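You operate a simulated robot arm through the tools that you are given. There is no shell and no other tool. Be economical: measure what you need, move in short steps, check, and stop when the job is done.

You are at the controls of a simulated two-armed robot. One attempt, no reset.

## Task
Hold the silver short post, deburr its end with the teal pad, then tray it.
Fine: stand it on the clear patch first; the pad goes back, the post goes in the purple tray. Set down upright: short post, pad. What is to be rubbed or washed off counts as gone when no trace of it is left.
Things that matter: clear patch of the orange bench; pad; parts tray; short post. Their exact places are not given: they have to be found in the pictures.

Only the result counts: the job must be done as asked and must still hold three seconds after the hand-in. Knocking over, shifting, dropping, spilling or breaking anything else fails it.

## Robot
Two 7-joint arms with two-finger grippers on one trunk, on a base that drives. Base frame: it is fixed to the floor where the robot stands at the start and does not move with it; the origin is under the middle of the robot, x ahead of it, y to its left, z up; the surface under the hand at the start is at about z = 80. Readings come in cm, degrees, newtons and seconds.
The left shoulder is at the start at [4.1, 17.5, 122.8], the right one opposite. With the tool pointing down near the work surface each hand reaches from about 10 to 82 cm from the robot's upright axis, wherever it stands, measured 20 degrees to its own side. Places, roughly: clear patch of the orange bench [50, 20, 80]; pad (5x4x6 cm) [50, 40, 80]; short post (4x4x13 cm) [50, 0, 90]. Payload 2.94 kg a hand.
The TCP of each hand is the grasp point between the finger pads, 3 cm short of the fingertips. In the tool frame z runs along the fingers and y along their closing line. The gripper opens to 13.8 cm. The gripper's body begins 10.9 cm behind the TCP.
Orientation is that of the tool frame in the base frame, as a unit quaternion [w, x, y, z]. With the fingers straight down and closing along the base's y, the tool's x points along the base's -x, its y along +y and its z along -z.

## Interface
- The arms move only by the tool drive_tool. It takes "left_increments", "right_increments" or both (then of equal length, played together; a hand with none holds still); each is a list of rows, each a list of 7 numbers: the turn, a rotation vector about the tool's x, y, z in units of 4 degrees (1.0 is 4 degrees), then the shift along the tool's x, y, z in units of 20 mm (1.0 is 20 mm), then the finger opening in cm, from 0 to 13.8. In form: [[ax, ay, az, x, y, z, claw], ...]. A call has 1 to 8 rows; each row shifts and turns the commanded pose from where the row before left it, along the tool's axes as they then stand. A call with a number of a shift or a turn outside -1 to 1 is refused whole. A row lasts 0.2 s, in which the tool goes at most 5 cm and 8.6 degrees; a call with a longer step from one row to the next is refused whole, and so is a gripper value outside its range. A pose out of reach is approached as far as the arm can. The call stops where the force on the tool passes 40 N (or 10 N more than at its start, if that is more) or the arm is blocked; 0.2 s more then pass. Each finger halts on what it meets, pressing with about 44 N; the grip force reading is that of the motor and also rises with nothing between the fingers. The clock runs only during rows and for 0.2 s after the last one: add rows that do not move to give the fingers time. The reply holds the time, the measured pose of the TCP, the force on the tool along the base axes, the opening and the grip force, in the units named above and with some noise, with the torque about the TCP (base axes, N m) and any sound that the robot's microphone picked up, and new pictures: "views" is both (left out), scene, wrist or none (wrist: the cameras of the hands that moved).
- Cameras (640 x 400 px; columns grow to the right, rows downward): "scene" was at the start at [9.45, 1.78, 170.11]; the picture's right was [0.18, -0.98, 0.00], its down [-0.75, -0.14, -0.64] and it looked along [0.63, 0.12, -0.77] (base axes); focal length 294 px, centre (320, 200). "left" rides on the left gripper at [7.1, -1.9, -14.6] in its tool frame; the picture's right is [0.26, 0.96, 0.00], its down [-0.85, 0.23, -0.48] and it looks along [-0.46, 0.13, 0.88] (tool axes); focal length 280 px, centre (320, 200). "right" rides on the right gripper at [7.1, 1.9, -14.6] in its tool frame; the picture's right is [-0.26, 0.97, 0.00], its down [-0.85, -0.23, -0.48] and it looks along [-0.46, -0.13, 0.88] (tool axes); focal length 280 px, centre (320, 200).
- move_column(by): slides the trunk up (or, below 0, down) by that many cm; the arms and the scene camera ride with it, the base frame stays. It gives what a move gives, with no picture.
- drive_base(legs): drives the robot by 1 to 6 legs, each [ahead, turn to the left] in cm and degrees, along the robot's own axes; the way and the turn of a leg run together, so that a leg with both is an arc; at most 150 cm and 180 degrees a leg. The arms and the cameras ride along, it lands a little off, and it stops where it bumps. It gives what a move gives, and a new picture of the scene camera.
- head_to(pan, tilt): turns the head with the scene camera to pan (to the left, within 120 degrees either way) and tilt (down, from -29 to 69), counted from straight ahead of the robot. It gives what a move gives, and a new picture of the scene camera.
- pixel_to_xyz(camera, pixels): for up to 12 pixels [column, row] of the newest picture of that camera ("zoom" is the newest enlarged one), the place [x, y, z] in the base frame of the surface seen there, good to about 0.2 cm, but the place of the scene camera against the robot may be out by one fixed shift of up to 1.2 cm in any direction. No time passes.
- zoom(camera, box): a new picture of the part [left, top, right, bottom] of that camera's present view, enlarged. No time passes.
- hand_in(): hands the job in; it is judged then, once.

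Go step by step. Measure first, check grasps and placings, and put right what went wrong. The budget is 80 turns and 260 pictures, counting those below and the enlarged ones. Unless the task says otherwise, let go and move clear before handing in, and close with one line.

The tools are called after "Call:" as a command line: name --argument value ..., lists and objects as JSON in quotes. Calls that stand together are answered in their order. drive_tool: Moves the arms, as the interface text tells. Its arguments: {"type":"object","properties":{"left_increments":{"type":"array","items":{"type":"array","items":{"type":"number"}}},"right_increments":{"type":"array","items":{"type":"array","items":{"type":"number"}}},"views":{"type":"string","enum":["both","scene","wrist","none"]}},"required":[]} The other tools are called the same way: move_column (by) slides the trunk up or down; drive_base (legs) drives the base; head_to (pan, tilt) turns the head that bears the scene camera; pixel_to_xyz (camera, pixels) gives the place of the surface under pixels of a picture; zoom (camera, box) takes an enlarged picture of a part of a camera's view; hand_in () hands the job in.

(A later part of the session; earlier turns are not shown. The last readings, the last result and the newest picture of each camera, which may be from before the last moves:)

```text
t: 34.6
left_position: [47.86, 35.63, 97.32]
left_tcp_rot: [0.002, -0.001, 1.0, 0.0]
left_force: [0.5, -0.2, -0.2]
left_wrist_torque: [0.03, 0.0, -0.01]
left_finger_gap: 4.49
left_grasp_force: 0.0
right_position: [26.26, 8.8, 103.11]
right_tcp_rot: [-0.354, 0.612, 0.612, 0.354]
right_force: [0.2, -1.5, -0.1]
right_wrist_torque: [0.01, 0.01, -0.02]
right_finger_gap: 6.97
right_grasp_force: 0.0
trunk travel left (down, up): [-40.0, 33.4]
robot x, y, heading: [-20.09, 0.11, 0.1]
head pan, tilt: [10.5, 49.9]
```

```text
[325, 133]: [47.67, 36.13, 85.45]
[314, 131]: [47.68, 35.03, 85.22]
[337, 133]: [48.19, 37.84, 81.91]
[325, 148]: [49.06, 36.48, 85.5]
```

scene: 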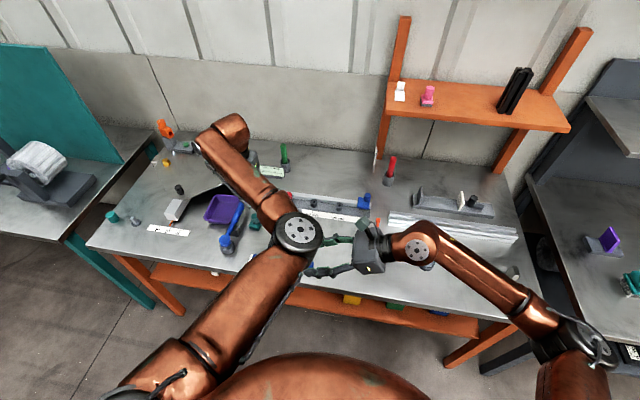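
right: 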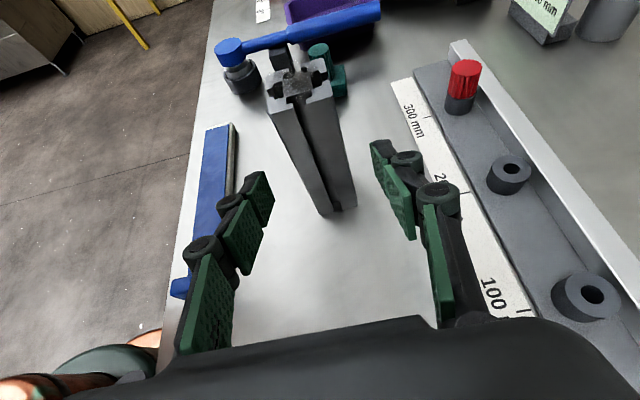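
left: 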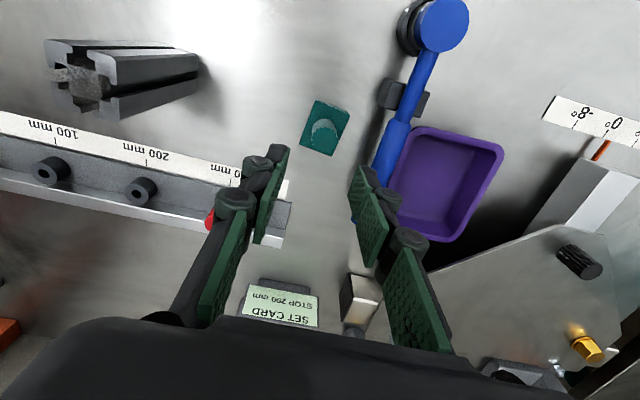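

The elbow is high and there's room. I'm descending onto the knob with a small +x correction.

Call:
drive_tool --left_increments '[[0, 0, 0, -0.15, 0.05, 0.95, 4.5], [0, 0, 0, 0, 0, 0.95, 4.5], [0, 0, 0, 0, 0, 0.95, 4.5], [0, 0, 0, 0, 0, 0.95, 4.5], [0, 0, 0, 0, 0, 0.95, 4.5], [0, 0, 0, 0, 0, 0.85, 4.5], [0, 0, 0, 0, 0, 0, 4.5], [0, 0, 0, 0, 0, 0, 4.5]]'

```text
t: 36.4
left_position: [48.34, 35.79, 85.87]
left_tcp_rot: [0.0, -0.001, 1.0, 0.001]
left_force: [0.7, -0.3, 0.9]
left_wrist_torque: [0.01, -0.02, 0.0]
left_finger_gap: 4.5
left_grasp_force: 0.1
right_position: [26.29, 8.86, 103.03]
right_tcp_rot: [-0.356, 0.611, 0.612, 0.354]
right_force: [0.1, -0.9, 0.3]
right_wrist_torque: [-0.01, 0.02, -0.01]
right_finger_gap: 7.01
right_grasp_force: 0.1
trunk travel left (down, up): [-40.0, 33.4]
robot x, y, heading: [-20.27, 0.26, 0.2]
head pan, tilt: [10.5, 49.9]
```

scene: 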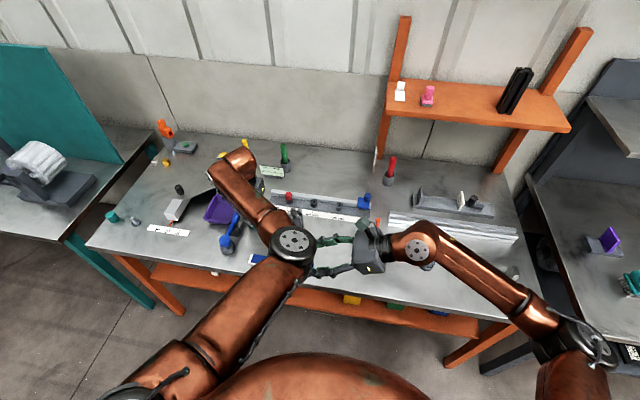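
left: 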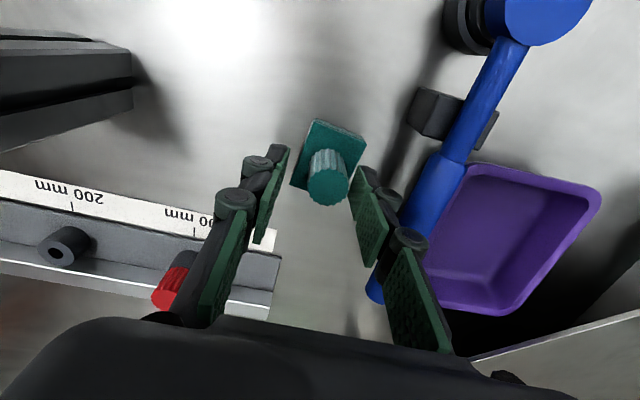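

The knob sits between the tips (328,180). I'm lowering 0.5 cm and closing.

Call:
drive_tool --left_increments '[[0, 0, 0, 0, 0, 0.25, 4.5], [0, 0, 0, 0, 0, 0, 4.5], [0, 0, 0, 0, 0, 0, 3], [0, 0, 0, 0, 0, 0, 1.5], [0, 0, 0, 0, 0, 0, 1.5], [0, 0, 0, 0, 0, 0, 1.5]]' --views "wrist"

```text
t: 37.8
left_position: [48.35, 35.93, 85.39]
left_tcp_rot: [0.0, -0.001, 1.0, 0.001]
left_force: [-0.3, 0.3, -0.1]
left_wrist_torque: [0.0, 0.01, -0.02]
left_finger_gap: 2.4
left_grasp_force: 44.1
right_position: [26.31, 8.78, 103.14]
right_tcp_rot: [-0.355, 0.612, 0.612, 0.354]
right_force: [-0.3, 0.4, 0.1]
right_wrist_torque: [-0.03, 0.03, -0.02]
right_finger_gap: 7.01
right_grasp_force: 0.0
trunk travel left (down, up): [-40.0, 33.4]
robot x, y, heading: [-20.16, 0.13, -0.4]
head pan, tilt: [10.5, 49.9]
```

left: 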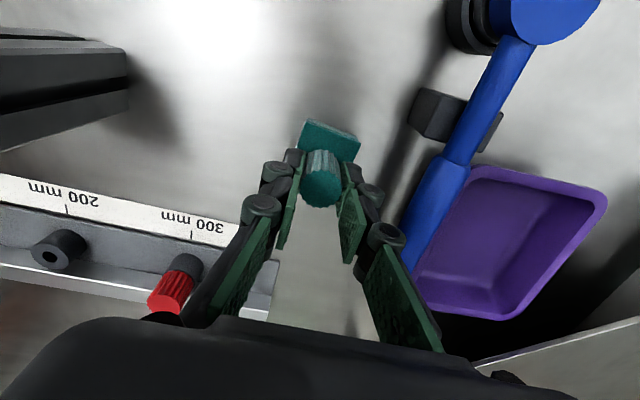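

The pad knob is held (2.4 cm, 44 N; TCP z 85.4 with the pad on the bench). Now the right hand returns to the pre-grasp pose in front of the post.

Call:
drive_tool --right_increments '[[0, 0, 0, 0, 1, 0, 7], [0, 0, 0, 0, 1, 0, 7], [0, 0, 0, 0, 1, 0, 7], [0, 0, 0, 0, 1, 0, 7], [0, 0, 0, 0, 1, 0, 7], [0, 0, 0, 0, 1, 0, 7], [0, 0, 0, 0, 1, 0, 7], [0, 0, 0, 0, 1, 0, 7]]' --views "none"

Call:
drive_tool --right_increments '[[0, 0, 0, 0, 1, 0, 7], [0, 0, 0, 0, 1, 0, 7], [0, 0, 0, -0.866, 0.05, 0.5, 7], [0, 0, 0, -0.866, 0, 0.5, 7], [0, 0, 0, -0.866, 0, 0.5, 7], [0, 0, 0, -0.866, 0, 0.5, 7], [0, 0, 0, -0.866, 0, 0.5, 7], [0, 0, 0, 0, 0, 0, 7]]'

```text
t: 39.6
left_position: [48.39, 35.75, 85.43]
left_tcp_rot: [0.001, -0.001, 1.0, 0.001]
left_force: [0.0, 0.1, -0.4]
left_wrist_torque: [0.02, -0.01, -0.01]
left_finger_gap: 2.39
left_grasp_force: 44.6
right_position: [42.48, 8.79, 103.03]
right_tcp_rot: [-0.355, 0.612, 0.611, 0.354]
right_force: [0.5, 0.8, 0.1]
right_wrist_torque: [0.01, -0.01, -0.03]
right_finger_gap: 7.01
right_grasp_force: 0.1
trunk travel left (down, up): [-40.0, 33.4]
robot x, y, heading: [-20.19, -0.03, 0.0]
head pan, tilt: [10.5, 49.9]
```

```text
t: 41.4
left_position: [48.44, 35.89, 85.3]
left_tcp_rot: [0.0, -0.001, 1.0, 0.001]
left_force: [-0.3, -0.9, 1.1]
left_wrist_torque: [-0.03, 0.0, 0.01]
left_finger_gap: 2.37
left_grasp_force: 43.6
right_position: [46.42, 8.79, 93.11]
right_tcp_rot: [-0.355, 0.612, 0.612, 0.354]
right_force: [0.6, 0.0, 0.0]
right_wrist_torque: [-0.01, 0.0, -0.01]
right_finger_gap: 7.0
right_grasp_force: 0.0
trunk travel left (down, up): [-40.0, 33.4]
robot x, y, heading: [-20.42, -0.07, -0.2]
head pan, tilt: [10.5, 49.9]
```

scene: 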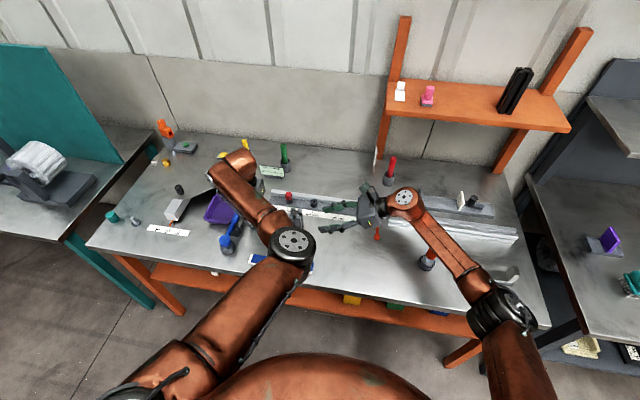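
right: 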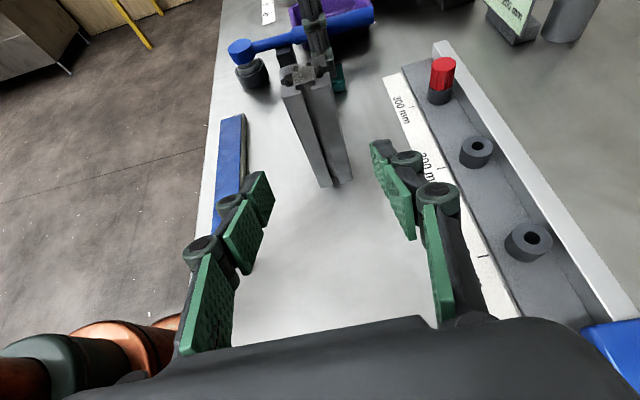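

The post is centred ahead of the right fingers. I'm advancing 12.9 cm, then gripping.

Call:
drive_tool --right_increments '[[0, 0, 0, 0, 0, 0.92, 7], [0, 0, 0, 0, 0, 0.92, 7], [0, 0, 0, 0, 0, 0.92, 7], [0, 0, 0, 0, 0, 0.92, 7], [0, 0, 0, 0, 0, 0.92, 7], [0, 0, 0, 0, 0, 0.92, 7], [0, 0, 0, 0, 0, 0.92, 7], [0, 0, 0, 0, 0, 0, 7]]' --views "wrist"

Call:
drive_tool --right_increments '[[0, 0, 0, 0, 0, 0, 5], [0, 0, 0, 0, 0, 0, 4], [0, 0, 0, 0, 0, 0, 3], [0, 0, 0, 0, 0, 0, 3], [0, 0, 0, 0, 0, 0, 3]]' --views "wrist"

```text
t: 43.2
left_position: [48.4, 35.96, 85.51]
left_tcp_rot: [0.0, -0.001, 1.0, 0.0]
left_force: [0.4, 0.1, 0.4]
left_wrist_torque: [-0.03, 0.02, 0.03]
left_finger_gap: 2.37
left_grasp_force: 43.5
right_position: [46.59, 20.05, 86.56]
right_tcp_rot: [-0.355, 0.612, 0.612, 0.354]
right_force: [0.6, -1.1, 0.0]
right_wrist_torque: [0.02, -0.01, 0.03]
right_finger_gap: 7.04
right_grasp_force: 0.1
trunk travel left (down, up): [-40.0, 33.4]
robot x, y, heading: [-20.27, 0.01, -0.0]
head pan, tilt: [10.5, 49.9]
```

right: 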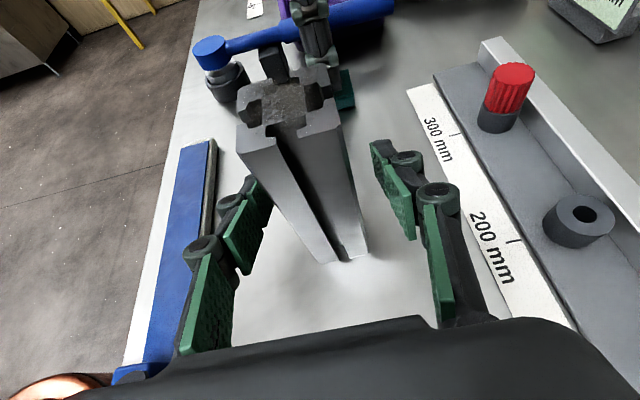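

```text
t: 44.4
left_position: [48.31, 35.69, 85.45]
left_tcp_rot: [0.0, -0.001, 1.0, 0.001]
left_force: [-0.8, -0.8, -0.4]
left_wrist_torque: [-0.05, 0.0, -0.01]
left_finger_gap: 2.37
left_grasp_force: 44.1
right_position: [46.47, 20.01, 86.63]
right_tcp_rot: [-0.356, 0.612, 0.611, 0.354]
right_force: [1.1, -0.5, 0.5]
right_wrist_torque: [0.03, -0.07, -0.04]
right_finger_gap: 3.91
right_grasp_force: 44.2
trunk travel left (down, up): [-40.0, 33.4]
robot x, y, heading: [-20.12, 0.01, 0.3]
head pan, tilt: [10.5, 49.9]
```

right: 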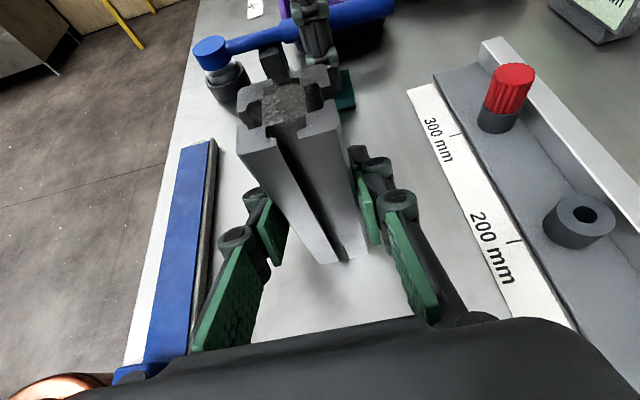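

The post is held (3.9 cm, 44 N). I'm lifting the pad straight up 16 cm.

Call:
drive_tool --left_increments '[[0, 0, 0, 0, 0, -1, 1.5], [0, 0, 0, 0, 0, -1, 1.5], [0, 0, 0, 0, 0, -1, 1.5], [0, 0, 0, 0, 0, -1, 1.5], [0, 0, 0, 0, 0, -1, 1.5], [0, 0, 0, 0, 0, -1, 1.5], [0, 0, 0, 0, 0, -1, 1.5], [0, 0, 0, 0, 0, -1, 1.5]]' --views "both"

```text
t: 46.2
left_position: [48.27, 35.81, 101.4]
left_tcp_rot: [-0.001, 0.0, 1.0, 0.001]
left_force: [0.0, -0.4, -1.0]
left_wrist_torque: [0.0, 0.02, 0.01]
left_finger_gap: 2.36
left_grasp_force: 43.6
right_position: [46.43, 20.05, 86.71]
right_tcp_rot: [-0.356, 0.612, 0.612, 0.354]
right_force: [0.2, -0.9, 1.5]
right_wrist_torque: [-0.02, -0.01, 0.0]
right_finger_gap: 3.9
right_grasp_force: 43.9
trunk travel left (down, up): [-40.0, 33.4]
robot x, y, heading: [-20.62, -0.04, -0.2]
head pan, tilt: [10.5, 49.9]
```

scene: 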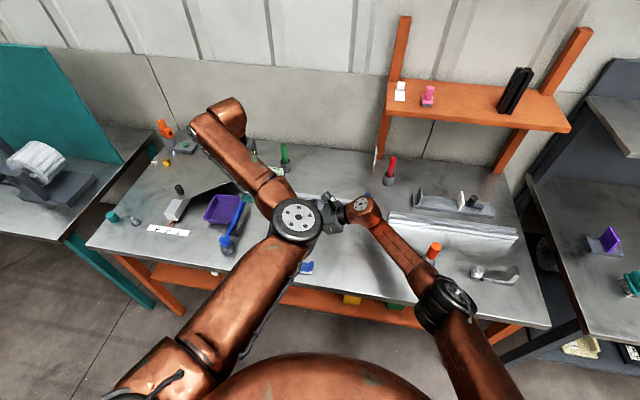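
left: 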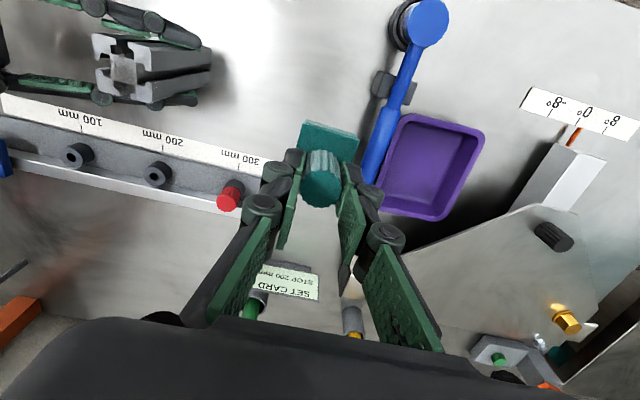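

The pad is up with its bottom at about z 96. I'm moving it half-way toward the post and watching the arms' clearance.

Call:
drive_tool --left_increments '[[0, 0, 0, 0.1, -0.95, 0, 1.5], [0, 0, 0, 0.1, -0.95, 0, 1.5], [0, 0, 0, 0.1, -0.95, 0, 1.5], [0, 0, 0, 0.1, -0.95, 0, 1.5], [0, 0, 0, 0, 0, 0, 1.5]]' --views "both"

```text
t: 47.4
left_position: [47.62, 28.06, 101.58]
left_tcp_rot: [0.0, -0.001, 1.0, 0.0]
left_force: [-0.2, -0.3, -0.6]
left_wrist_torque: [0.0, 0.02, 0.04]
left_finger_gap: 2.36
left_grasp_force: 43.7
right_position: [46.5, 19.93, 86.62]
right_tcp_rot: [-0.356, 0.611, 0.612, 0.354]
right_force: [-1.5, -0.1, 2.0]
right_wrist_torque: [0.07, -0.01, -0.01]
right_finger_gap: 3.89
right_grasp_force: 43.7
trunk travel left (down, up): [-40.0, 33.4]
robot x, y, heading: [-19.87, -0.07, 0.3]
head pan, tilt: [10.5, 49.9]
```

scene: 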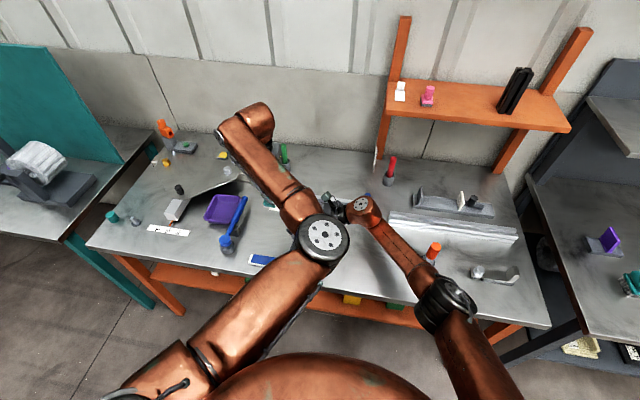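
left: 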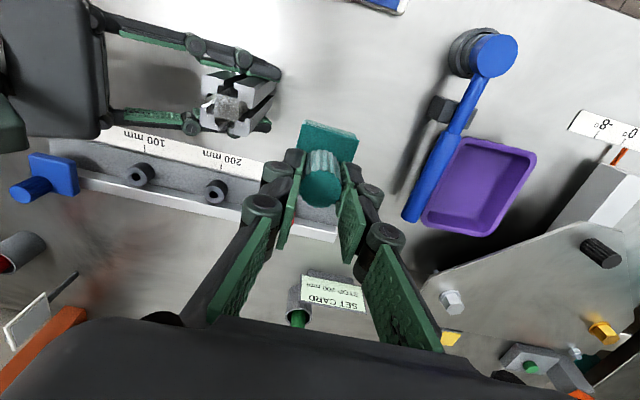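

It's going smoothly so far. I'm measuring the elbow against the right wrist and forearm before the second half.

Call:
pixel_to_xyz --camera "scene" --pixels '[[325, 233], [348, 245], [362, 205], [385, 235], [405, 260], [260, 155], [335, 205]]'

Call:
pixel_to_xyz --camera "left" --pixels '[[55, 60], [8, 120], [230, 105]]'

```text
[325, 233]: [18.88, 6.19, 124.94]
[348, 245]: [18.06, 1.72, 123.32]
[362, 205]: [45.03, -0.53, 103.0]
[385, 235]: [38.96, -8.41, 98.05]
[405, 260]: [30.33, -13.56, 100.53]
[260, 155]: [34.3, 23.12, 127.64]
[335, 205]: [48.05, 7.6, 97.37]
```

```text
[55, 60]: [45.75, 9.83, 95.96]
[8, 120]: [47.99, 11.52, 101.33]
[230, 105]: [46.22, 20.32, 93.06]
```

There's plenty of clearance (left elbow at z≈118; right forearm ≈100 and 12 cm away). I'm moving above the post.

Call:
drive_tool --left_increments '[[0, 0, 0, 0.12, -0.8, 0, 1.5], [0, 0, 0, 0.12, -0.8, 0, 1.5], [0, 0, 0, 0.12, -0.8, 0, 1.5], [0, 0, 0, 0.12, -0.8, 0, 1.5], [0, 0, 0, 0.07, -0.8, 0, 1.5], [0, 0, 0, 0, 0, 0, 1.5]]' --views "both"

```text
t: 48.8
left_position: [46.49, 20.22, 101.37]
left_tcp_rot: [0.0, 0.0, 1.0, 0.001]
left_force: [-1.0, 0.0, -0.2]
left_wrist_torque: [-0.05, 0.0, -0.04]
left_finger_gap: 2.37
left_grasp_force: 44.0
right_position: [46.56, 20.11, 86.76]
right_tcp_rot: [-0.356, 0.611, 0.612, 0.354]
right_force: [-0.2, 0.4, 1.1]
right_wrist_torque: [0.04, 0.01, 0.04]
right_finger_gap: 3.91
right_grasp_force: 43.8
trunk travel left (down, up): [-40.0, 33.4]
robot x, y, heading: [-19.91, 0.09, 0.2]
head pan, tilt: [10.5, 49.9]
```

scene: 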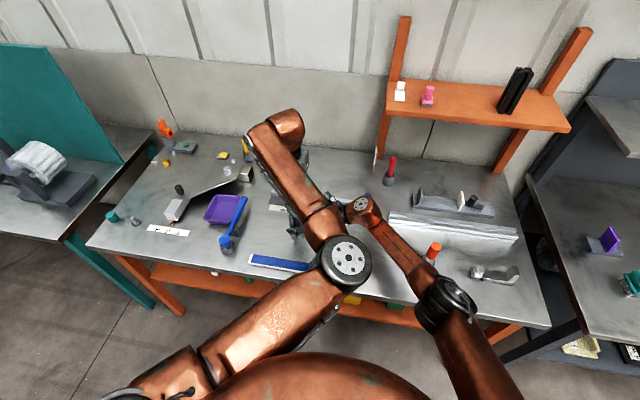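
left: 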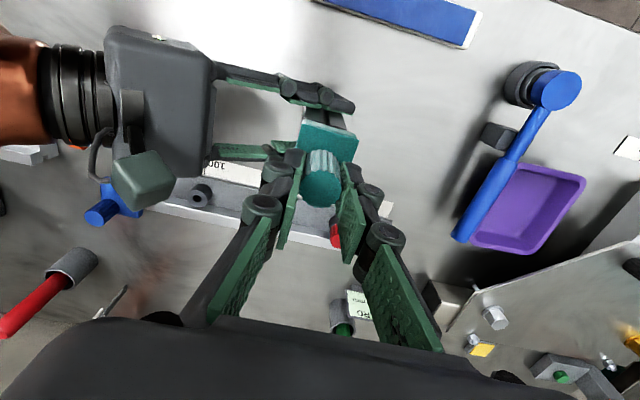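

The pad is over the post. I'm lowering it gently until contact.

Call:
drive_tool --left_increments '[[0, 0, 0, 0, 0, 0.5, 1.5], [0, 0, 0, 0, 0, 0.5, 1.5], [0, 0, 0, 0, 0, 0.35, 1.5], [0, 0, 0, 0, 0, 0.05, 1.5], [0, 0, 0, 0, 0, 0.05, 1.5], [0, 0, 0, 0, 0, 0.05, 1.5], [0, 0, 0, 0, 0, 0.05, 1.5], [0, 0, 0, 0, 0, 0, 1.5]]' --views "wrist"

```text
t: 50.6
left_position: [46.4, 20.19, 98.42]
left_tcp_rot: [0.001, -0.001, 1.0, 0.001]
left_force: [-4.5, 0.3, 11.9]
left_wrist_torque: [-0.03, 0.28, 0.01]
left_finger_gap: 2.35
left_grasp_force: 44.2
right_position: [46.47, 20.04, 86.67]
right_tcp_rot: [-0.355, 0.612, 0.611, 0.355]
right_force: [5.9, 3.0, -3.5]
right_wrist_torque: [0.26, 0.04, 0.03]
right_finger_gap: 3.91
right_grasp_force: 44.0
trunk travel left (down, up): [-40.0, 33.4]
robot x, y, heading: [-20.5, 0.19, 0.1]
head pan, tilt: [10.5, 49.9]
```

left: 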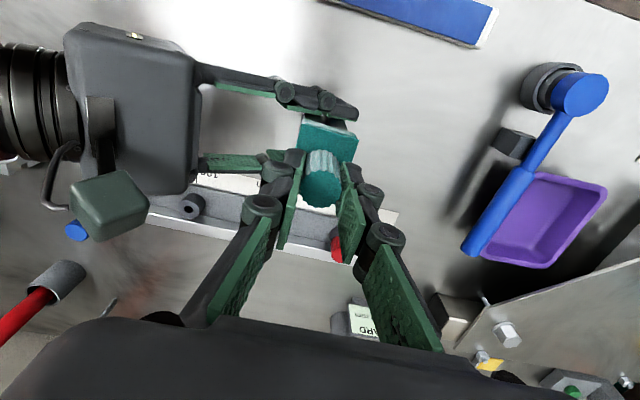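

There's contact at about 12 N. I'm starting the rubbing strokes along x.

Call:
drive_tool --left_increments '[[0, 0, 0, 0.5, 0, 0, 1.5], [0, 0, 0, -0.5, 0, 0, 1.5], [0, 0, 0, -0.5, 0, 0, 1.5], [0, 0, 0, 0.5, 0, 0, 1.5], [0, 0, 0, 0.5, 0, 0, 1.5], [0, 0, 0, -0.5, 0, 0, 1.5], [0, 0, 0, -0.5, 0, 0, 1.5], [0, 0, 0, 0.5, 0, 0, 1.5]]' --views "wrist"

Call:
drive_tool --left_increments '[[0, 0, 0, 0, 0.4, 0, 1.5], [0, 0, 0, 0, -0.4, 0, 1.5], [0, 0, 0, 0, -0.4, 0, 1.5], [0, 0, 0, 0, 0.4, 0, 1.5], [0, 0, 0, 0, 0.4, 0, 1.5], [0, 0, 0, 0, -0.4, 0, 1.5], [0, 0, 0, 0, -0.4, 0, 1.5], [0, 0, 0, 0, 0.4, 0, 1.5]]' --views "wrist"

```text
t: 52.4
left_position: [46.36, 20.12, 98.3]
left_tcp_rot: [0.002, 0.0, 1.0, 0.001]
left_force: [6.4, 0.1, 13.4]
left_wrist_torque: [-0.01, -0.29, 0.0]
left_finger_gap: 2.36
left_grasp_force: 43.9
right_position: [46.46, 19.99, 86.59]
right_tcp_rot: [-0.355, 0.611, 0.612, 0.355]
right_force: [-3.8, -3.3, -2.0]
right_wrist_torque: [-0.33, -0.53, 0.07]
right_finger_gap: 3.9
right_grasp_force: 44.1
trunk travel left (down, up): [-40.0, 33.4]
robot x, y, heading: [-20.18, 0.01, -0.0]
head pan, tilt: [10.5, 49.9]
```

left: 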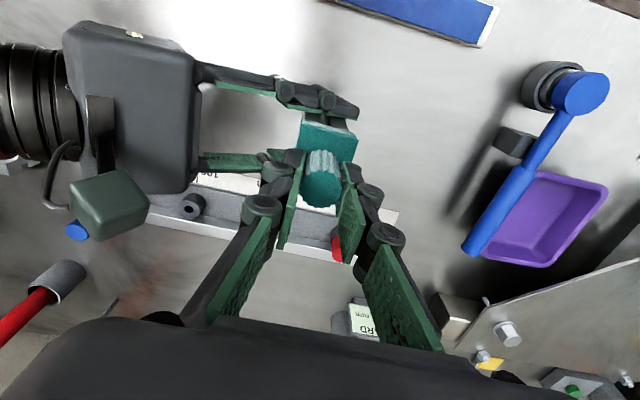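

```text
t: 54.2
left_position: [46.47, 19.76, 98.42]
left_tcp_rot: [0.001, 0.002, 1.0, 0.0]
left_force: [-2.4, -9.2, 16.1]
left_wrist_torque: [-0.3, 0.0, -0.03]
left_finger_gap: 2.38
left_grasp_force: 43.7
right_position: [46.49, 19.93, 86.73]
right_tcp_rot: [-0.355, 0.612, 0.611, 0.355]
right_force: [3.0, 4.5, -6.9]
right_wrist_torque: [-0.85, 0.03, -0.04]
right_finger_gap: 3.92
right_grasp_force: 44.6
trunk travel left (down, up): [-40.0, 33.4]
robot x, y, heading: [-20.52, -0.12, -0.0]
head pan, tilt: [10.5, 49.9]
```

left: 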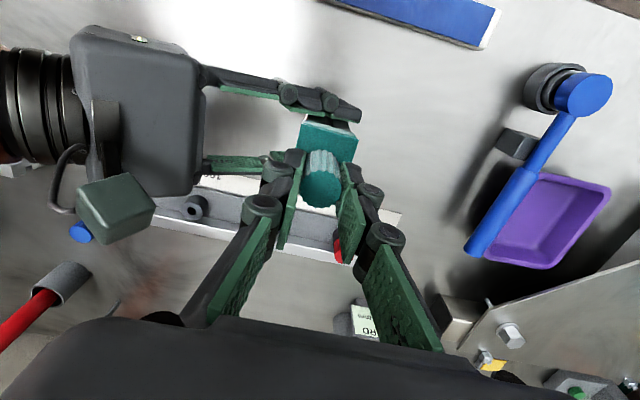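

The grips are stable and the force is about 16 N. I'll do more, longer strokes, then lift and inspect.

Call:
drive_tool --left_increments '[[0, 0, 0, 0.8, 0, 0, 1.5], [0, 0, 0, -0.8, 0.2, 0, 1.5], [0, 0, 0, -0.8, 0.1, 0, 1.5], [0, 0, 0, 0.8, -0.3, 0, 1.5], [0, 0, 0, 0.8, -0.2, 0, 1.5], [0, 0, 0, -0.8, -0.1, 0, 1.5], [0, 0, 0, -0.8, 0.1, 0, 1.5], [0, 0, 0, 0.8, 0.2, 0, 1.5]]' --views "none"

Call:
drive_tool --left_increments '[[0, 0, 0, 0.8, 0.1, 0, 1.5], [0, 0, 0, -0.8, 0.2, 0, 1.5], [0, 0, 0, -0.8, 0.1, 0, 1.5], [0, 0, 0, 0.8, -0.4, 0, 1.5], [0, 0, 0, 0.8, -0.2, 0, 1.5], [0, 0, 0, -0.8, 0, 0, 1.5], [0, 0, 0, -0.8, 0.1, 0, 1.5], [0, 0, 0, 0.8, 0.1, 0, 1.5]]' --views "none"

Call:
drive_tool --left_increments '[[0, 0, 0, 0, 0, -0.5, 1.5], [0, 0, 0, 0, 0, -0.8, 1.5], [0, 0, 0, 0, 0.9, -0.3, 1.5], [0, 0, 0, 0, 0.9, 0, 1.5], [0, 0, 0, 0, 0.9, 0, 1.5], [0, 0, 0, 0, 0.9, 0, 1.5], [0, 0, 0, 0, 0.4, 0, 1.5]]' --views "wrist"

Call:
zoom --camera "left" --box '[170, 50, 298, 130]'

Call:
zoom --camera "right" --box '[215, 50, 375, 150]'

```text
t: 56.0
left_position: [46.53, 19.9, 98.46]
left_tcp_rot: [0.003, 0.0, 1.0, 0.001]
left_force: [7.1, -3.1, 16.9]
left_wrist_torque: [-0.11, -0.27, 0.04]
left_finger_gap: 2.37
left_grasp_force: 43.7
right_position: [46.24, 20.05, 86.68]
right_tcp_rot: [-0.356, 0.61, 0.614, 0.353]
right_force: [-5.9, 2.0, -4.0]
right_wrist_torque: [-0.47, -0.45, -0.08]
right_finger_gap: 3.91
right_grasp_force: 43.5
trunk travel left (down, up): [-40.0, 33.4]
robot x, y, heading: [-20.44, -0.11, -0.1]
head pan, tilt: [10.5, 49.9]
```

```text
t: 57.8
left_position: [46.44, 20.13, 98.31]
left_tcp_rot: [0.004, 0.001, 1.0, 0.001]
left_force: [9.2, -2.1, 19.0]
left_wrist_torque: [-0.1, -0.45, 0.01]
left_finger_gap: 2.34
left_grasp_force: 44.0
right_position: [46.07, 20.1, 86.77]
right_tcp_rot: [-0.357, 0.61, 0.613, 0.353]
right_force: [-7.8, -1.2, -2.5]
right_wrist_torque: [-0.6, -0.41, -0.01]
right_finger_gap: 3.92
right_grasp_force: 43.6
trunk travel left (down, up): [-40.0, 33.4]
robot x, y, heading: [-20.66, -0.18, 0.1]
head pan, tilt: [10.5, 49.9]
```

```text
t: 59.4
left_position: [46.44, 28.2, 101.53]
left_tcp_rot: [0.0, 0.001, 1.0, 0.001]
left_force: [0.7, 0.5, -0.9]
left_wrist_torque: [0.02, -0.01, 0.02]
left_finger_gap: 2.36
left_grasp_force: 44.1
right_position: [46.58, 20.02, 86.77]
right_tcp_rot: [-0.355, 0.611, 0.612, 0.354]
right_force: [2.7, 0.5, 4.4]
right_wrist_torque: [-0.05, -0.08, 0.04]
right_finger_gap: 3.91
right_grasp_force: 43.9
trunk travel left (down, up): [-40.0, 33.4]
robot x, y, heading: [-20.31, -0.19, -0.1]
head pan, tilt: [10.5, 49.9]
```

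left: 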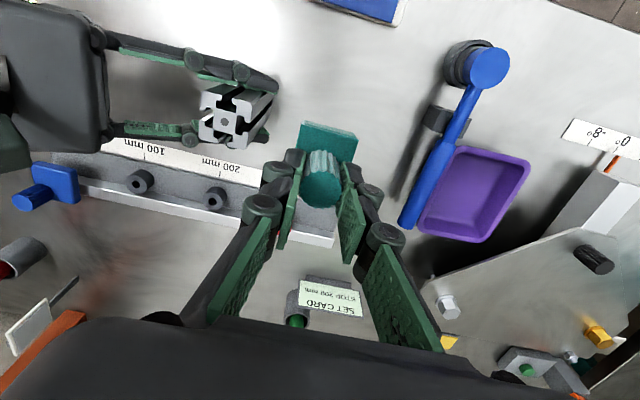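

```text
5.00 times, centred on (234, 90) of left
```

zoom: 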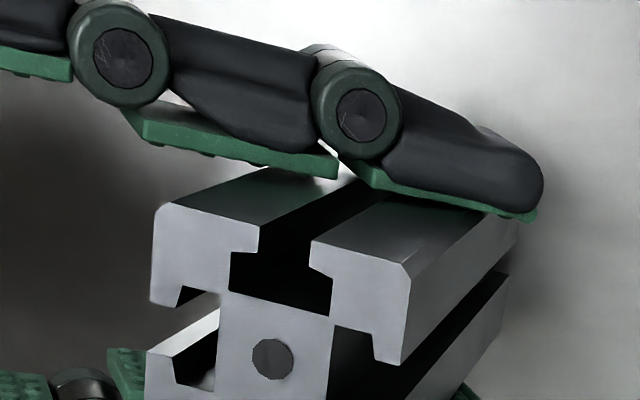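

```text
4.00 times, centred on (295, 100) of right
```

zoom: 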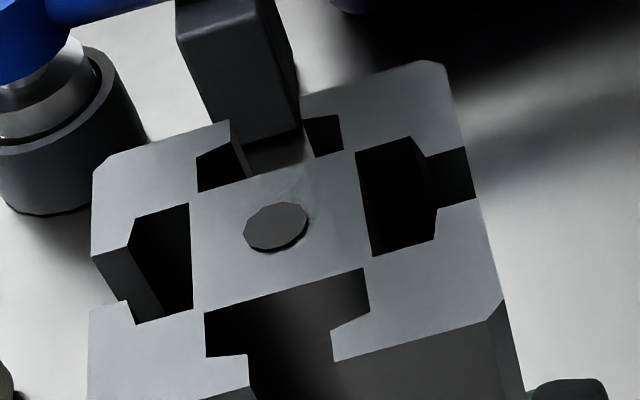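

The end is nearly bare. I'll enlarge further to look for a last trace near the hub's far edge.

Call:
zoom --camera "right" --box '[255, 75, 319, 115]'

Call:
zoom --camera "left" --box '[195, 85, 259, 145]'

```text
10.00 times, centred on (287, 95) of right
```

zoom: 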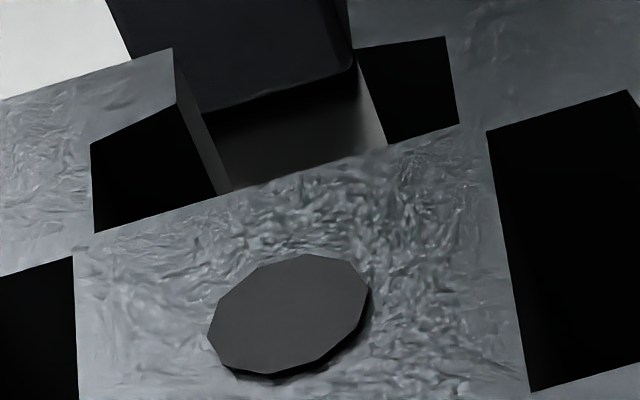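

```text
6.67 times, centred on (227, 115) of left
```

zoom: 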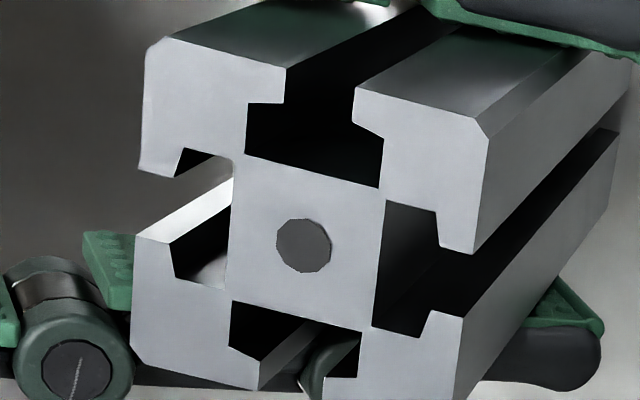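

The left view is clean, but the right close-up shows a faint mottled texture towards +x/+y. I'll do another full-coverage rub to be sure.

Call:
drive_tool --left_increments '[[0, 0, 0, 0, -0.9, 0, 1.5], [0, 0, 0, 0, -0.9, 0, 1.5], [0, 0, 0, 0, -0.9, 0, 1.5], [0, 0, 0, 0, -0.9, 0, 1.5], [0, 0, 0, 0, -0.3, 0.6, 1.5], [0, 0, 0, 0, 0, 0.8, 1.5], [0, 0, 0, 0, 0, 0.22, 1.5], [0, 0, 0, 0, 0, 0, 1.5]]' --views "none"

Call:
drive_tool --left_increments '[[0, 0, 0, -0.7, 0.2, 0, 1.5], [0, 0, 0, 0.7, 0.2, 0, 1.5], [0, 0, 0, 0.7, 0, 0, 1.5], [0, 0, 0, -0.7, -0.2, 0, 1.5], [0, 0, 0, -0.7, -0.2, 0, 1.5], [0, 0, 0, 0.7, -0.2, 0, 1.5], [0, 0, 0, 0.7, -0.2, 0, 1.5], [0, 0, 0, -0.7, 0.4, 0, 1.5]]' --views "none"

Call:
drive_tool --left_increments '[[0, 0, 0, -0.3, 0.5, 0, 1.5], [0, 0, 0, -0.2, -0.5, 0, 1.5], [0, 0, 0, 0, -0.5, 0, 1.5], [0, 0, 0, 0.3, 0.5, 0, 1.5], [0, 0, 0, 0.2, 0.5, 0, 1.5], [0, 0, 0, 0.3, -0.5, 0, 1.5], [0, 0, 0, 0, -0.4, 0, 1.5], [0, 0, 0, -0.3, 0.4, 0, 1.5]]' --views "none"

Call:
drive_tool --left_increments '[[0, 0, 0, -0.7, 0.2, 0, 1.5], [0, 0, 0, 0.7, 0.2, 0, 1.5], [0, 0, 0, 0.7, 0, 0, 1.5], [0, 0, 0, -0.7, -0.2, 0, 1.5], [0, 0, 0, -0.7, -0.2, 0, 1.5], [0, 0, 0, 0.7, -0.2, 0, 1.5], [0, 0, 0, 0.7, -0.2, 0, 1.5], [0, 0, 0, -0.7, 0.4, 0, 1.5]]' --views "none"

Call:
drive_tool --left_increments '[[0, 0, 0, 0, 0, -0.5, 1.5], [0, 0, 0, 0, 0, -0.8, 1.5], [0, 0, 0, 0, 0.9, -0.3, 1.5], [0, 0, 0, 0, 0.9, 0, 1.5], [0, 0, 0, 0, 0.9, 0, 1.5], [0, 0, 0, 0, 0.9, 0, 1.5], [0, 0, 0, 0, 0.4, 0, 1.5]]' --views "wrist"

Call:
zoom --camera "right" --box '[231, 60, 359, 140]'

Call:
zoom --camera "left" --box '[195, 85, 259, 145]'

```text
t: 61.2
left_position: [46.66, 20.29, 98.32]
left_tcp_rot: [0.001, 0.0, 1.0, 0.001]
left_force: [0.1, -0.6, 2.3]
left_wrist_torque: [-0.05, -0.04, 0.01]
left_finger_gap: 2.35
left_grasp_force: 43.2
right_position: [46.46, 19.98, 86.73]
right_tcp_rot: [-0.355, 0.612, 0.612, 0.355]
right_force: [3.5, 2.1, 9.3]
right_wrist_torque: [0.1, -0.07, -0.06]
right_finger_gap: 3.9
right_grasp_force: 44.3
trunk travel left (down, up): [-40.0, 33.4]
robot x, y, heading: [-20.52, -0.14, 0.2]
head pan, tilt: [10.5, 49.9]
```

```text
t: 63.0
left_position: [46.45, 20.28, 98.28]
left_tcp_rot: [0.0, 0.0, 1.0, -0.001]
left_force: [-2.7, -1.5, 5.7]
left_wrist_torque: [-0.1, -0.01, -0.03]
left_finger_gap: 2.36
left_grasp_force: 44.3
right_position: [46.39, 20.01, 86.77]
right_tcp_rot: [-0.354, 0.612, 0.611, 0.355]
right_force: [2.7, 1.6, 5.9]
right_wrist_torque: [0.05, 0.12, 0.13]
right_finger_gap: 3.91
right_grasp_force: 43.9
trunk travel left (down, up): [-40.0, 33.4]
robot x, y, heading: [-20.23, 0.4, -0.0]
head pan, tilt: [10.5, 49.9]
```

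```text
t: 64.8
left_position: [46.29, 20.25, 98.36]
left_tcp_rot: [0.0, 0.001, 1.0, -0.001]
left_force: [-7.2, -5.0, 19.1]
left_wrist_torque: [-0.15, 0.3, 0.0]
left_finger_gap: 2.35
left_grasp_force: 43.9
right_position: [46.4, 19.94, 86.68]
right_tcp_rot: [-0.355, 0.611, 0.612, 0.354]
right_force: [8.5, 6.8, -0.1]
right_wrist_torque: [-0.3, 0.2, -0.07]
right_finger_gap: 3.91
right_grasp_force: 43.9
trunk travel left (down, up): [-40.0, 33.4]
robot x, y, heading: [-20.4, 0.22, 0.0]
head pan, tilt: [10.5, 49.9]
```

```text
t: 66.6
left_position: [46.31, 20.21, 98.23]
left_tcp_rot: [0.0, 0.0, 1.0, 0.0]
left_force: [-2.5, -2.3, 7.6]
left_wrist_torque: [-0.11, 0.02, -0.02]
left_finger_gap: 2.33
left_grasp_force: 44.2
right_position: [46.38, 20.07, 86.59]
right_tcp_rot: [-0.355, 0.612, 0.612, 0.354]
right_force: [1.7, 0.2, -0.3]
right_wrist_torque: [-0.22, 0.21, 0.1]
right_finger_gap: 3.89
right_grasp_force: 44.1
trunk travel left (down, up): [-40.0, 33.4]
robot x, y, heading: [-20.34, 0.28, 0.1]
head pan, tilt: [10.5, 49.9]
```

```text
t: 68.2
left_position: [46.47, 28.45, 101.51]
left_tcp_rot: [0.001, 0.0, 1.0, 0.0]
left_force: [0.5, 0.2, -1.2]
left_wrist_torque: [0.0, -0.04, 0.0]
left_finger_gap: 2.36
left_grasp_force: 44.1
right_position: [46.4, 20.02, 86.68]
right_tcp_rot: [-0.355, 0.611, 0.613, 0.353]
right_force: [1.4, 1.4, 5.8]
right_wrist_torque: [0.19, -0.12, 0.01]
right_finger_gap: 3.93
right_grasp_force: 44.0
trunk travel left (down, up): [-40.0, 33.4]
robot x, y, heading: [-20.41, -0.1, 0.1]
head pan, tilt: [10.5, 49.9]
```

left: 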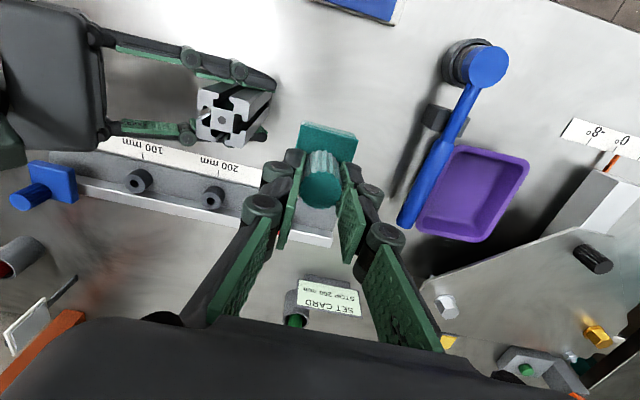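

```text
5.00 times, centred on (295, 100) of right
```

zoom: 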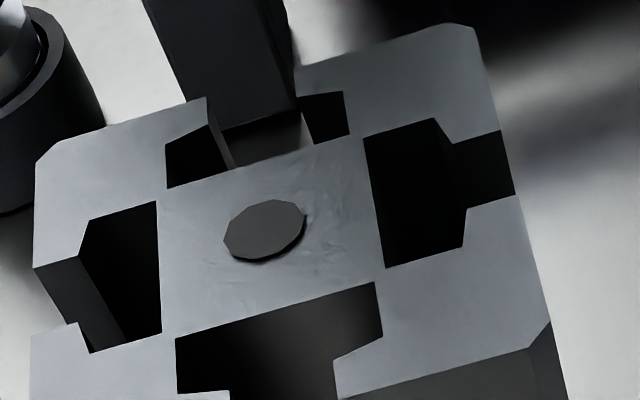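

```text
6.67 times, centred on (227, 115) of left
```

zoom: 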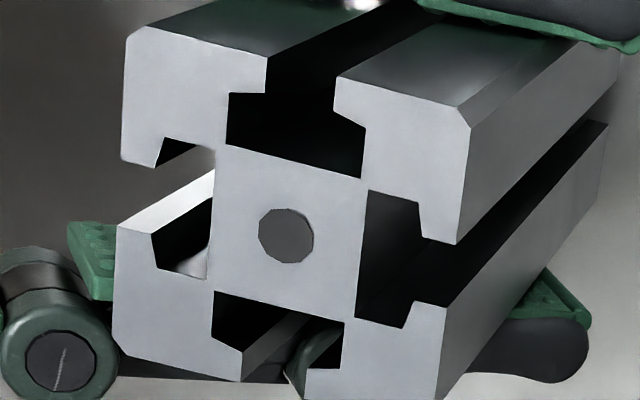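

The left view looks bare. I'll repeat the same tight close-ups for comparison.

Call:
zoom --camera "right" --box '[255, 75, 319, 115]'

Call:
zoom --camera "left" --box '[208, 108, 240, 128]'

```text
10.00 times, centred on (287, 95) of right
```

zoom: 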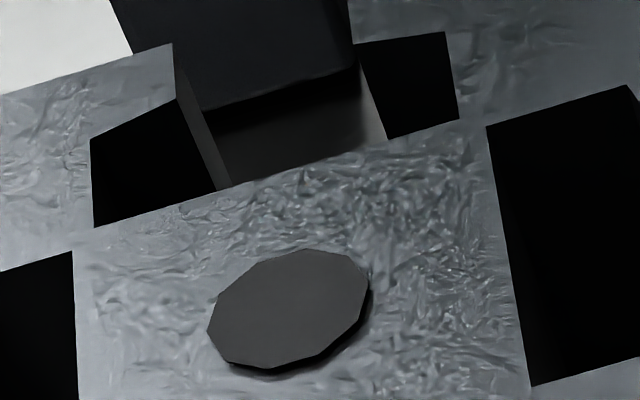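

```text
16.00 times, centred on (224, 118) of left
```

zoom: 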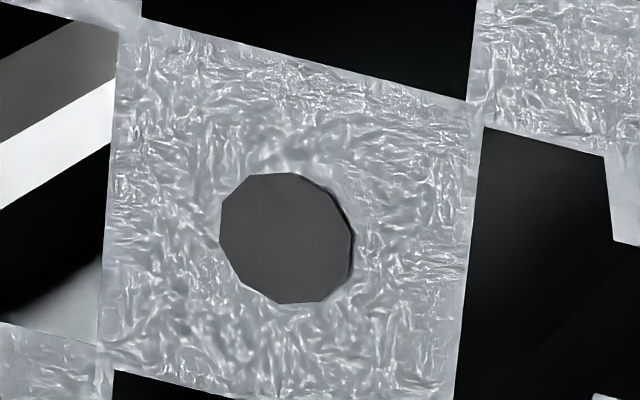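

The mottling is the same on all the bare metal, so it's a rendering artefact and the residue is gone. I'm carrying the pad back to its place.

Call:
drive_tool --left_increments '[[0, 0, 0, -0.2, 0.74, 0, 1.5], [0, 0, 0, -0.2, 0.74, 0, 1.5], [0, 0, 0, -0.2, 0.74, 0, 1.5], [0, 0, 0, -0.2, 0.74, 0, 1.5], [0, 0, 0, -0.15, 0.74, 0, 1.5], [0, 0, 0, 0, 0, 0, 1.5]]' --views "none"

Call:
drive_tool --left_increments '[[0, 0, 0, 0, 0, 1, 1.5], [0, 0, 0, 0, 0, 1, 1.5], [0, 0, 0, 0, 0, 1, 1.5], [0, 0, 0, 0, 0, 1, 1.5], [0, 0, 0, 0, 0, 1, 1.5], [0, 0, 0, 0, 0, 1, 1.5], [0, 0, 0, 0, 0, 1, 1.5], [0, 0, 0, 0, 0, 0, 1.5]]' --views "wrist"

```text
t: 69.6
left_position: [48.44, 35.78, 101.45]
left_tcp_rot: [0.0, 0.0, 1.0, 0.001]
left_force: [-0.3, -0.3, -0.4]
left_wrist_torque: [-0.02, 0.0, -0.02]
left_finger_gap: 2.35
left_grasp_force: 44.0
right_position: [46.44, 20.01, 86.63]
right_tcp_rot: [-0.356, 0.611, 0.612, 0.355]
right_force: [0.5, -0.1, 8.0]
right_wrist_torque: [0.11, -0.03, 0.02]
right_finger_gap: 3.91
right_grasp_force: 43.8
trunk travel left (down, up): [-40.0, 33.4]
robot x, y, heading: [-20.67, 0.13, -0.2]
head pan, tilt: [10.5, 49.9]
```

```text
t: 71.4
left_position: [48.25, 35.82, 87.47]
left_tcp_rot: [0.001, -0.001, 1.0, 0.001]
left_force: [-0.5, -0.5, -1.0]
left_wrist_torque: [-0.02, -0.04, -0.01]
left_finger_gap: 2.36
left_grasp_force: 44.0
right_position: [46.46, 20.19, 86.73]
right_tcp_rot: [-0.355, 0.611, 0.612, 0.354]
right_force: [0.3, 0.1, 7.9]
right_wrist_torque: [0.22, -0.07, 0.01]
right_finger_gap: 3.92
right_grasp_force: 44.2
trunk travel left (down, up): [-40.0, 33.4]
robot x, y, heading: [-20.32, 0.1, -0.2]
head pan, tilt: [10.5, 49.9]
```

left: 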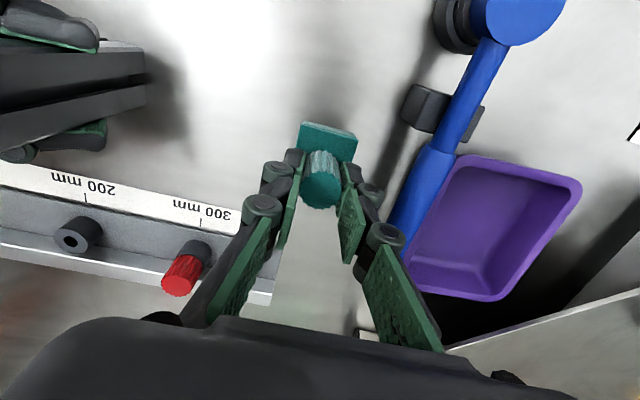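

The pad is 2 cm over its place. I'm lowering it to contact and releasing.

Call:
drive_tool --left_increments '[[0, 0, 0, 0, 0, 0.6, 1.5], [0, 0, 0, 0, 0, 0.25, 1.5], [0, 0, 0, 0, 0, 0.08, 1.5], [0, 0, 0, 0, 0, 0.06, 1.5], [0, 0, 0, 0, 0, 0.04, 1.5], [0, 0, 0, 0, 0, 0, 1.5]]' --views "none"

Call:
drive_tool --left_increments '[[0, 0, 0, 0, 0, 0, 3], [0, 0, 0, 0, 0, 0, 4.5], [0, 0, 0, 0, 0, 0, 4.5], [0, 0, 0, 0, 0, 0, 4.5], [0, 0, 0, 0, 0, -0.6, 4.5], [0, 0, 0, 0, 0, -1, 4.5], [0, 0, 0, 0, 0, -1, 4.5], [0, 0, 0, 0, 0, -1, 4.5]]' --views "wrist"

```text
t: 72.8
left_position: [48.3, 35.8, 85.39]
left_tcp_rot: [0.001, -0.001, 1.0, 0.0]
left_force: [0.1, -0.1, -0.1]
left_wrist_torque: [0.0, 0.03, 0.01]
left_finger_gap: 2.36
left_grasp_force: 44.4
right_position: [46.34, 20.13, 86.76]
right_tcp_rot: [-0.355, 0.611, 0.613, 0.353]
right_force: [-0.4, 0.4, 8.5]
right_wrist_torque: [0.15, -0.06, -0.02]
right_finger_gap: 3.88
right_grasp_force: 44.4
trunk travel left (down, up): [-40.0, 33.4]
robot x, y, heading: [-20.16, 0.16, 0.1]
head pan, tilt: [10.5, 49.9]
```

```text
t: 74.6
left_position: [48.25, 35.9, 92.65]
left_tcp_rot: [0.0, -0.002, 1.0, 0.001]
left_force: [-0.9, 0.3, -0.2]
left_wrist_torque: [0.01, 0.02, 0.01]
left_finger_gap: 4.48
left_grasp_force: 0.0
right_position: [46.38, 19.99, 86.75]
right_tcp_rot: [-0.355, 0.611, 0.613, 0.354]
right_force: [0.8, -0.1, 8.6]
right_wrist_torque: [0.14, -0.04, -0.04]
right_finger_gap: 3.89
right_grasp_force: 44.3
trunk travel left (down, up): [-40.0, 33.4]
robot x, y, heading: [-20.34, 0.02, 0.0]
head pan, tilt: [10.5, 49.9]
```

left: 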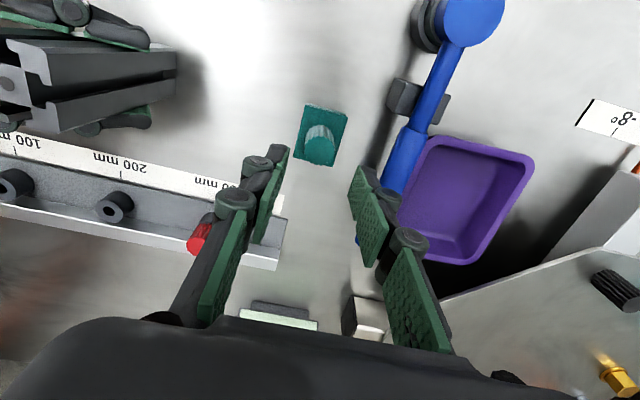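

The pad is standing back at its place. I'll check its corners and withdraw the right hand from the post.

Call:
pixel_to_xyz --camera "left" --pixels '[[307, 106], [346, 113], [333, 165], [295, 156], [319, 145]]'

Call:
drive_tool --right_increments '[[0, 0, 0, 0, 0, 0, 5], [0, 0, 0, 0, 0, 0, 6.5], [0, 0, 0, 0, 0, 0, 7], [0, 0, 0, 0, 0, 0, 7], [0, 0, 0, 0, 0, -0.5, 7], [0, 0, 0, 0, 0, -1, 7], [0, 0, 0, 0, 0, -1, 7], [0, 0, 0, 0, 0, -1, 7]]' --views "none"

Call:
drive_tool --right_increments '[[0, 0, 0, 0, 0, -1, 7], [0, 0, 0, 0, 0, -1, 7], [0, 0, 0, 0, 0, -1, 7], [0, 0, 0, 0.866, 0, -0.5, 7], [0, 0, 0, 0.866, 0, -0.5, 7], [0, 0, 0, 0.433, 0, -1, 7], [0, 0, 0, 0, 0, -1, 7], [0, 0, 0, 0, 0, -1, 7]]' --views "both"

```text
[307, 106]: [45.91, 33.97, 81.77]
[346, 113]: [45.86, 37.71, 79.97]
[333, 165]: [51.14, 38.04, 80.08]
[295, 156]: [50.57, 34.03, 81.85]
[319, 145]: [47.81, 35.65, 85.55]
```

```text
t: 76.4
left_position: [48.28, 35.77, 92.55]
left_tcp_rot: [0.0, -0.001, 1.0, 0.001]
left_force: [-0.1, -0.2, 0.9]
left_wrist_torque: [-0.01, -0.01, -0.01]
left_finger_gap: 4.49
left_grasp_force: 0.1
right_position: [46.39, 14.04, 90.16]
right_tcp_rot: [-0.355, 0.612, 0.611, 0.355]
right_force: [-0.3, -0.1, 0.0]
right_wrist_torque: [0.0, 0.0, 0.01]
right_finger_gap: 7.01
right_grasp_force: 0.0
trunk travel left (down, up): [-40.0, 33.4]
robot x, y, heading: [-20.11, -0.04, 0.1]
head pan, tilt: [10.5, 49.9]
```

```text
t: 78.2
left_position: [48.41, 35.86, 92.61]
left_tcp_rot: [0.0, -0.001, 1.0, 0.001]
left_force: [0.7, 0.1, -0.4]
left_wrist_torque: [0.02, -0.02, -0.03]
left_finger_gap: 4.54
left_grasp_force: 0.1
right_position: [46.48, 3.81, 100.91]
right_tcp_rot: [-0.356, 0.611, 0.612, 0.354]
right_force: [0.6, -0.6, -0.1]
right_wrist_torque: [0.02, -0.02, -0.02]
right_finger_gap: 7.02
right_grasp_force: 0.1
trunk travel left (down, up): [-40.0, 33.4]
robot x, y, heading: [-20.07, 0.14, -0.0]
head pan, tilt: [10.5, 49.9]
```

scene: 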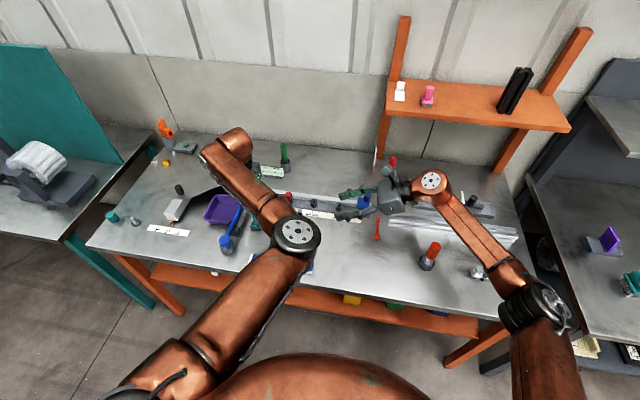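
right: 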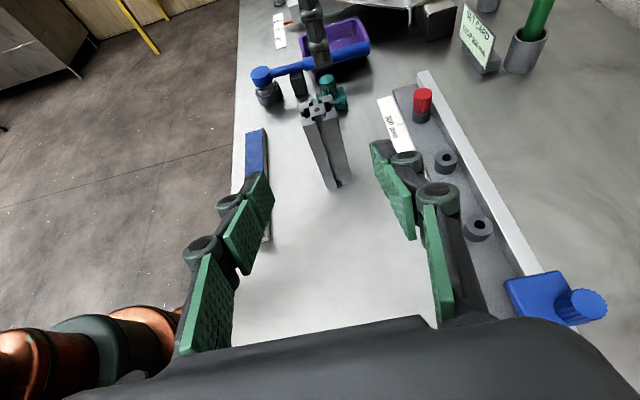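

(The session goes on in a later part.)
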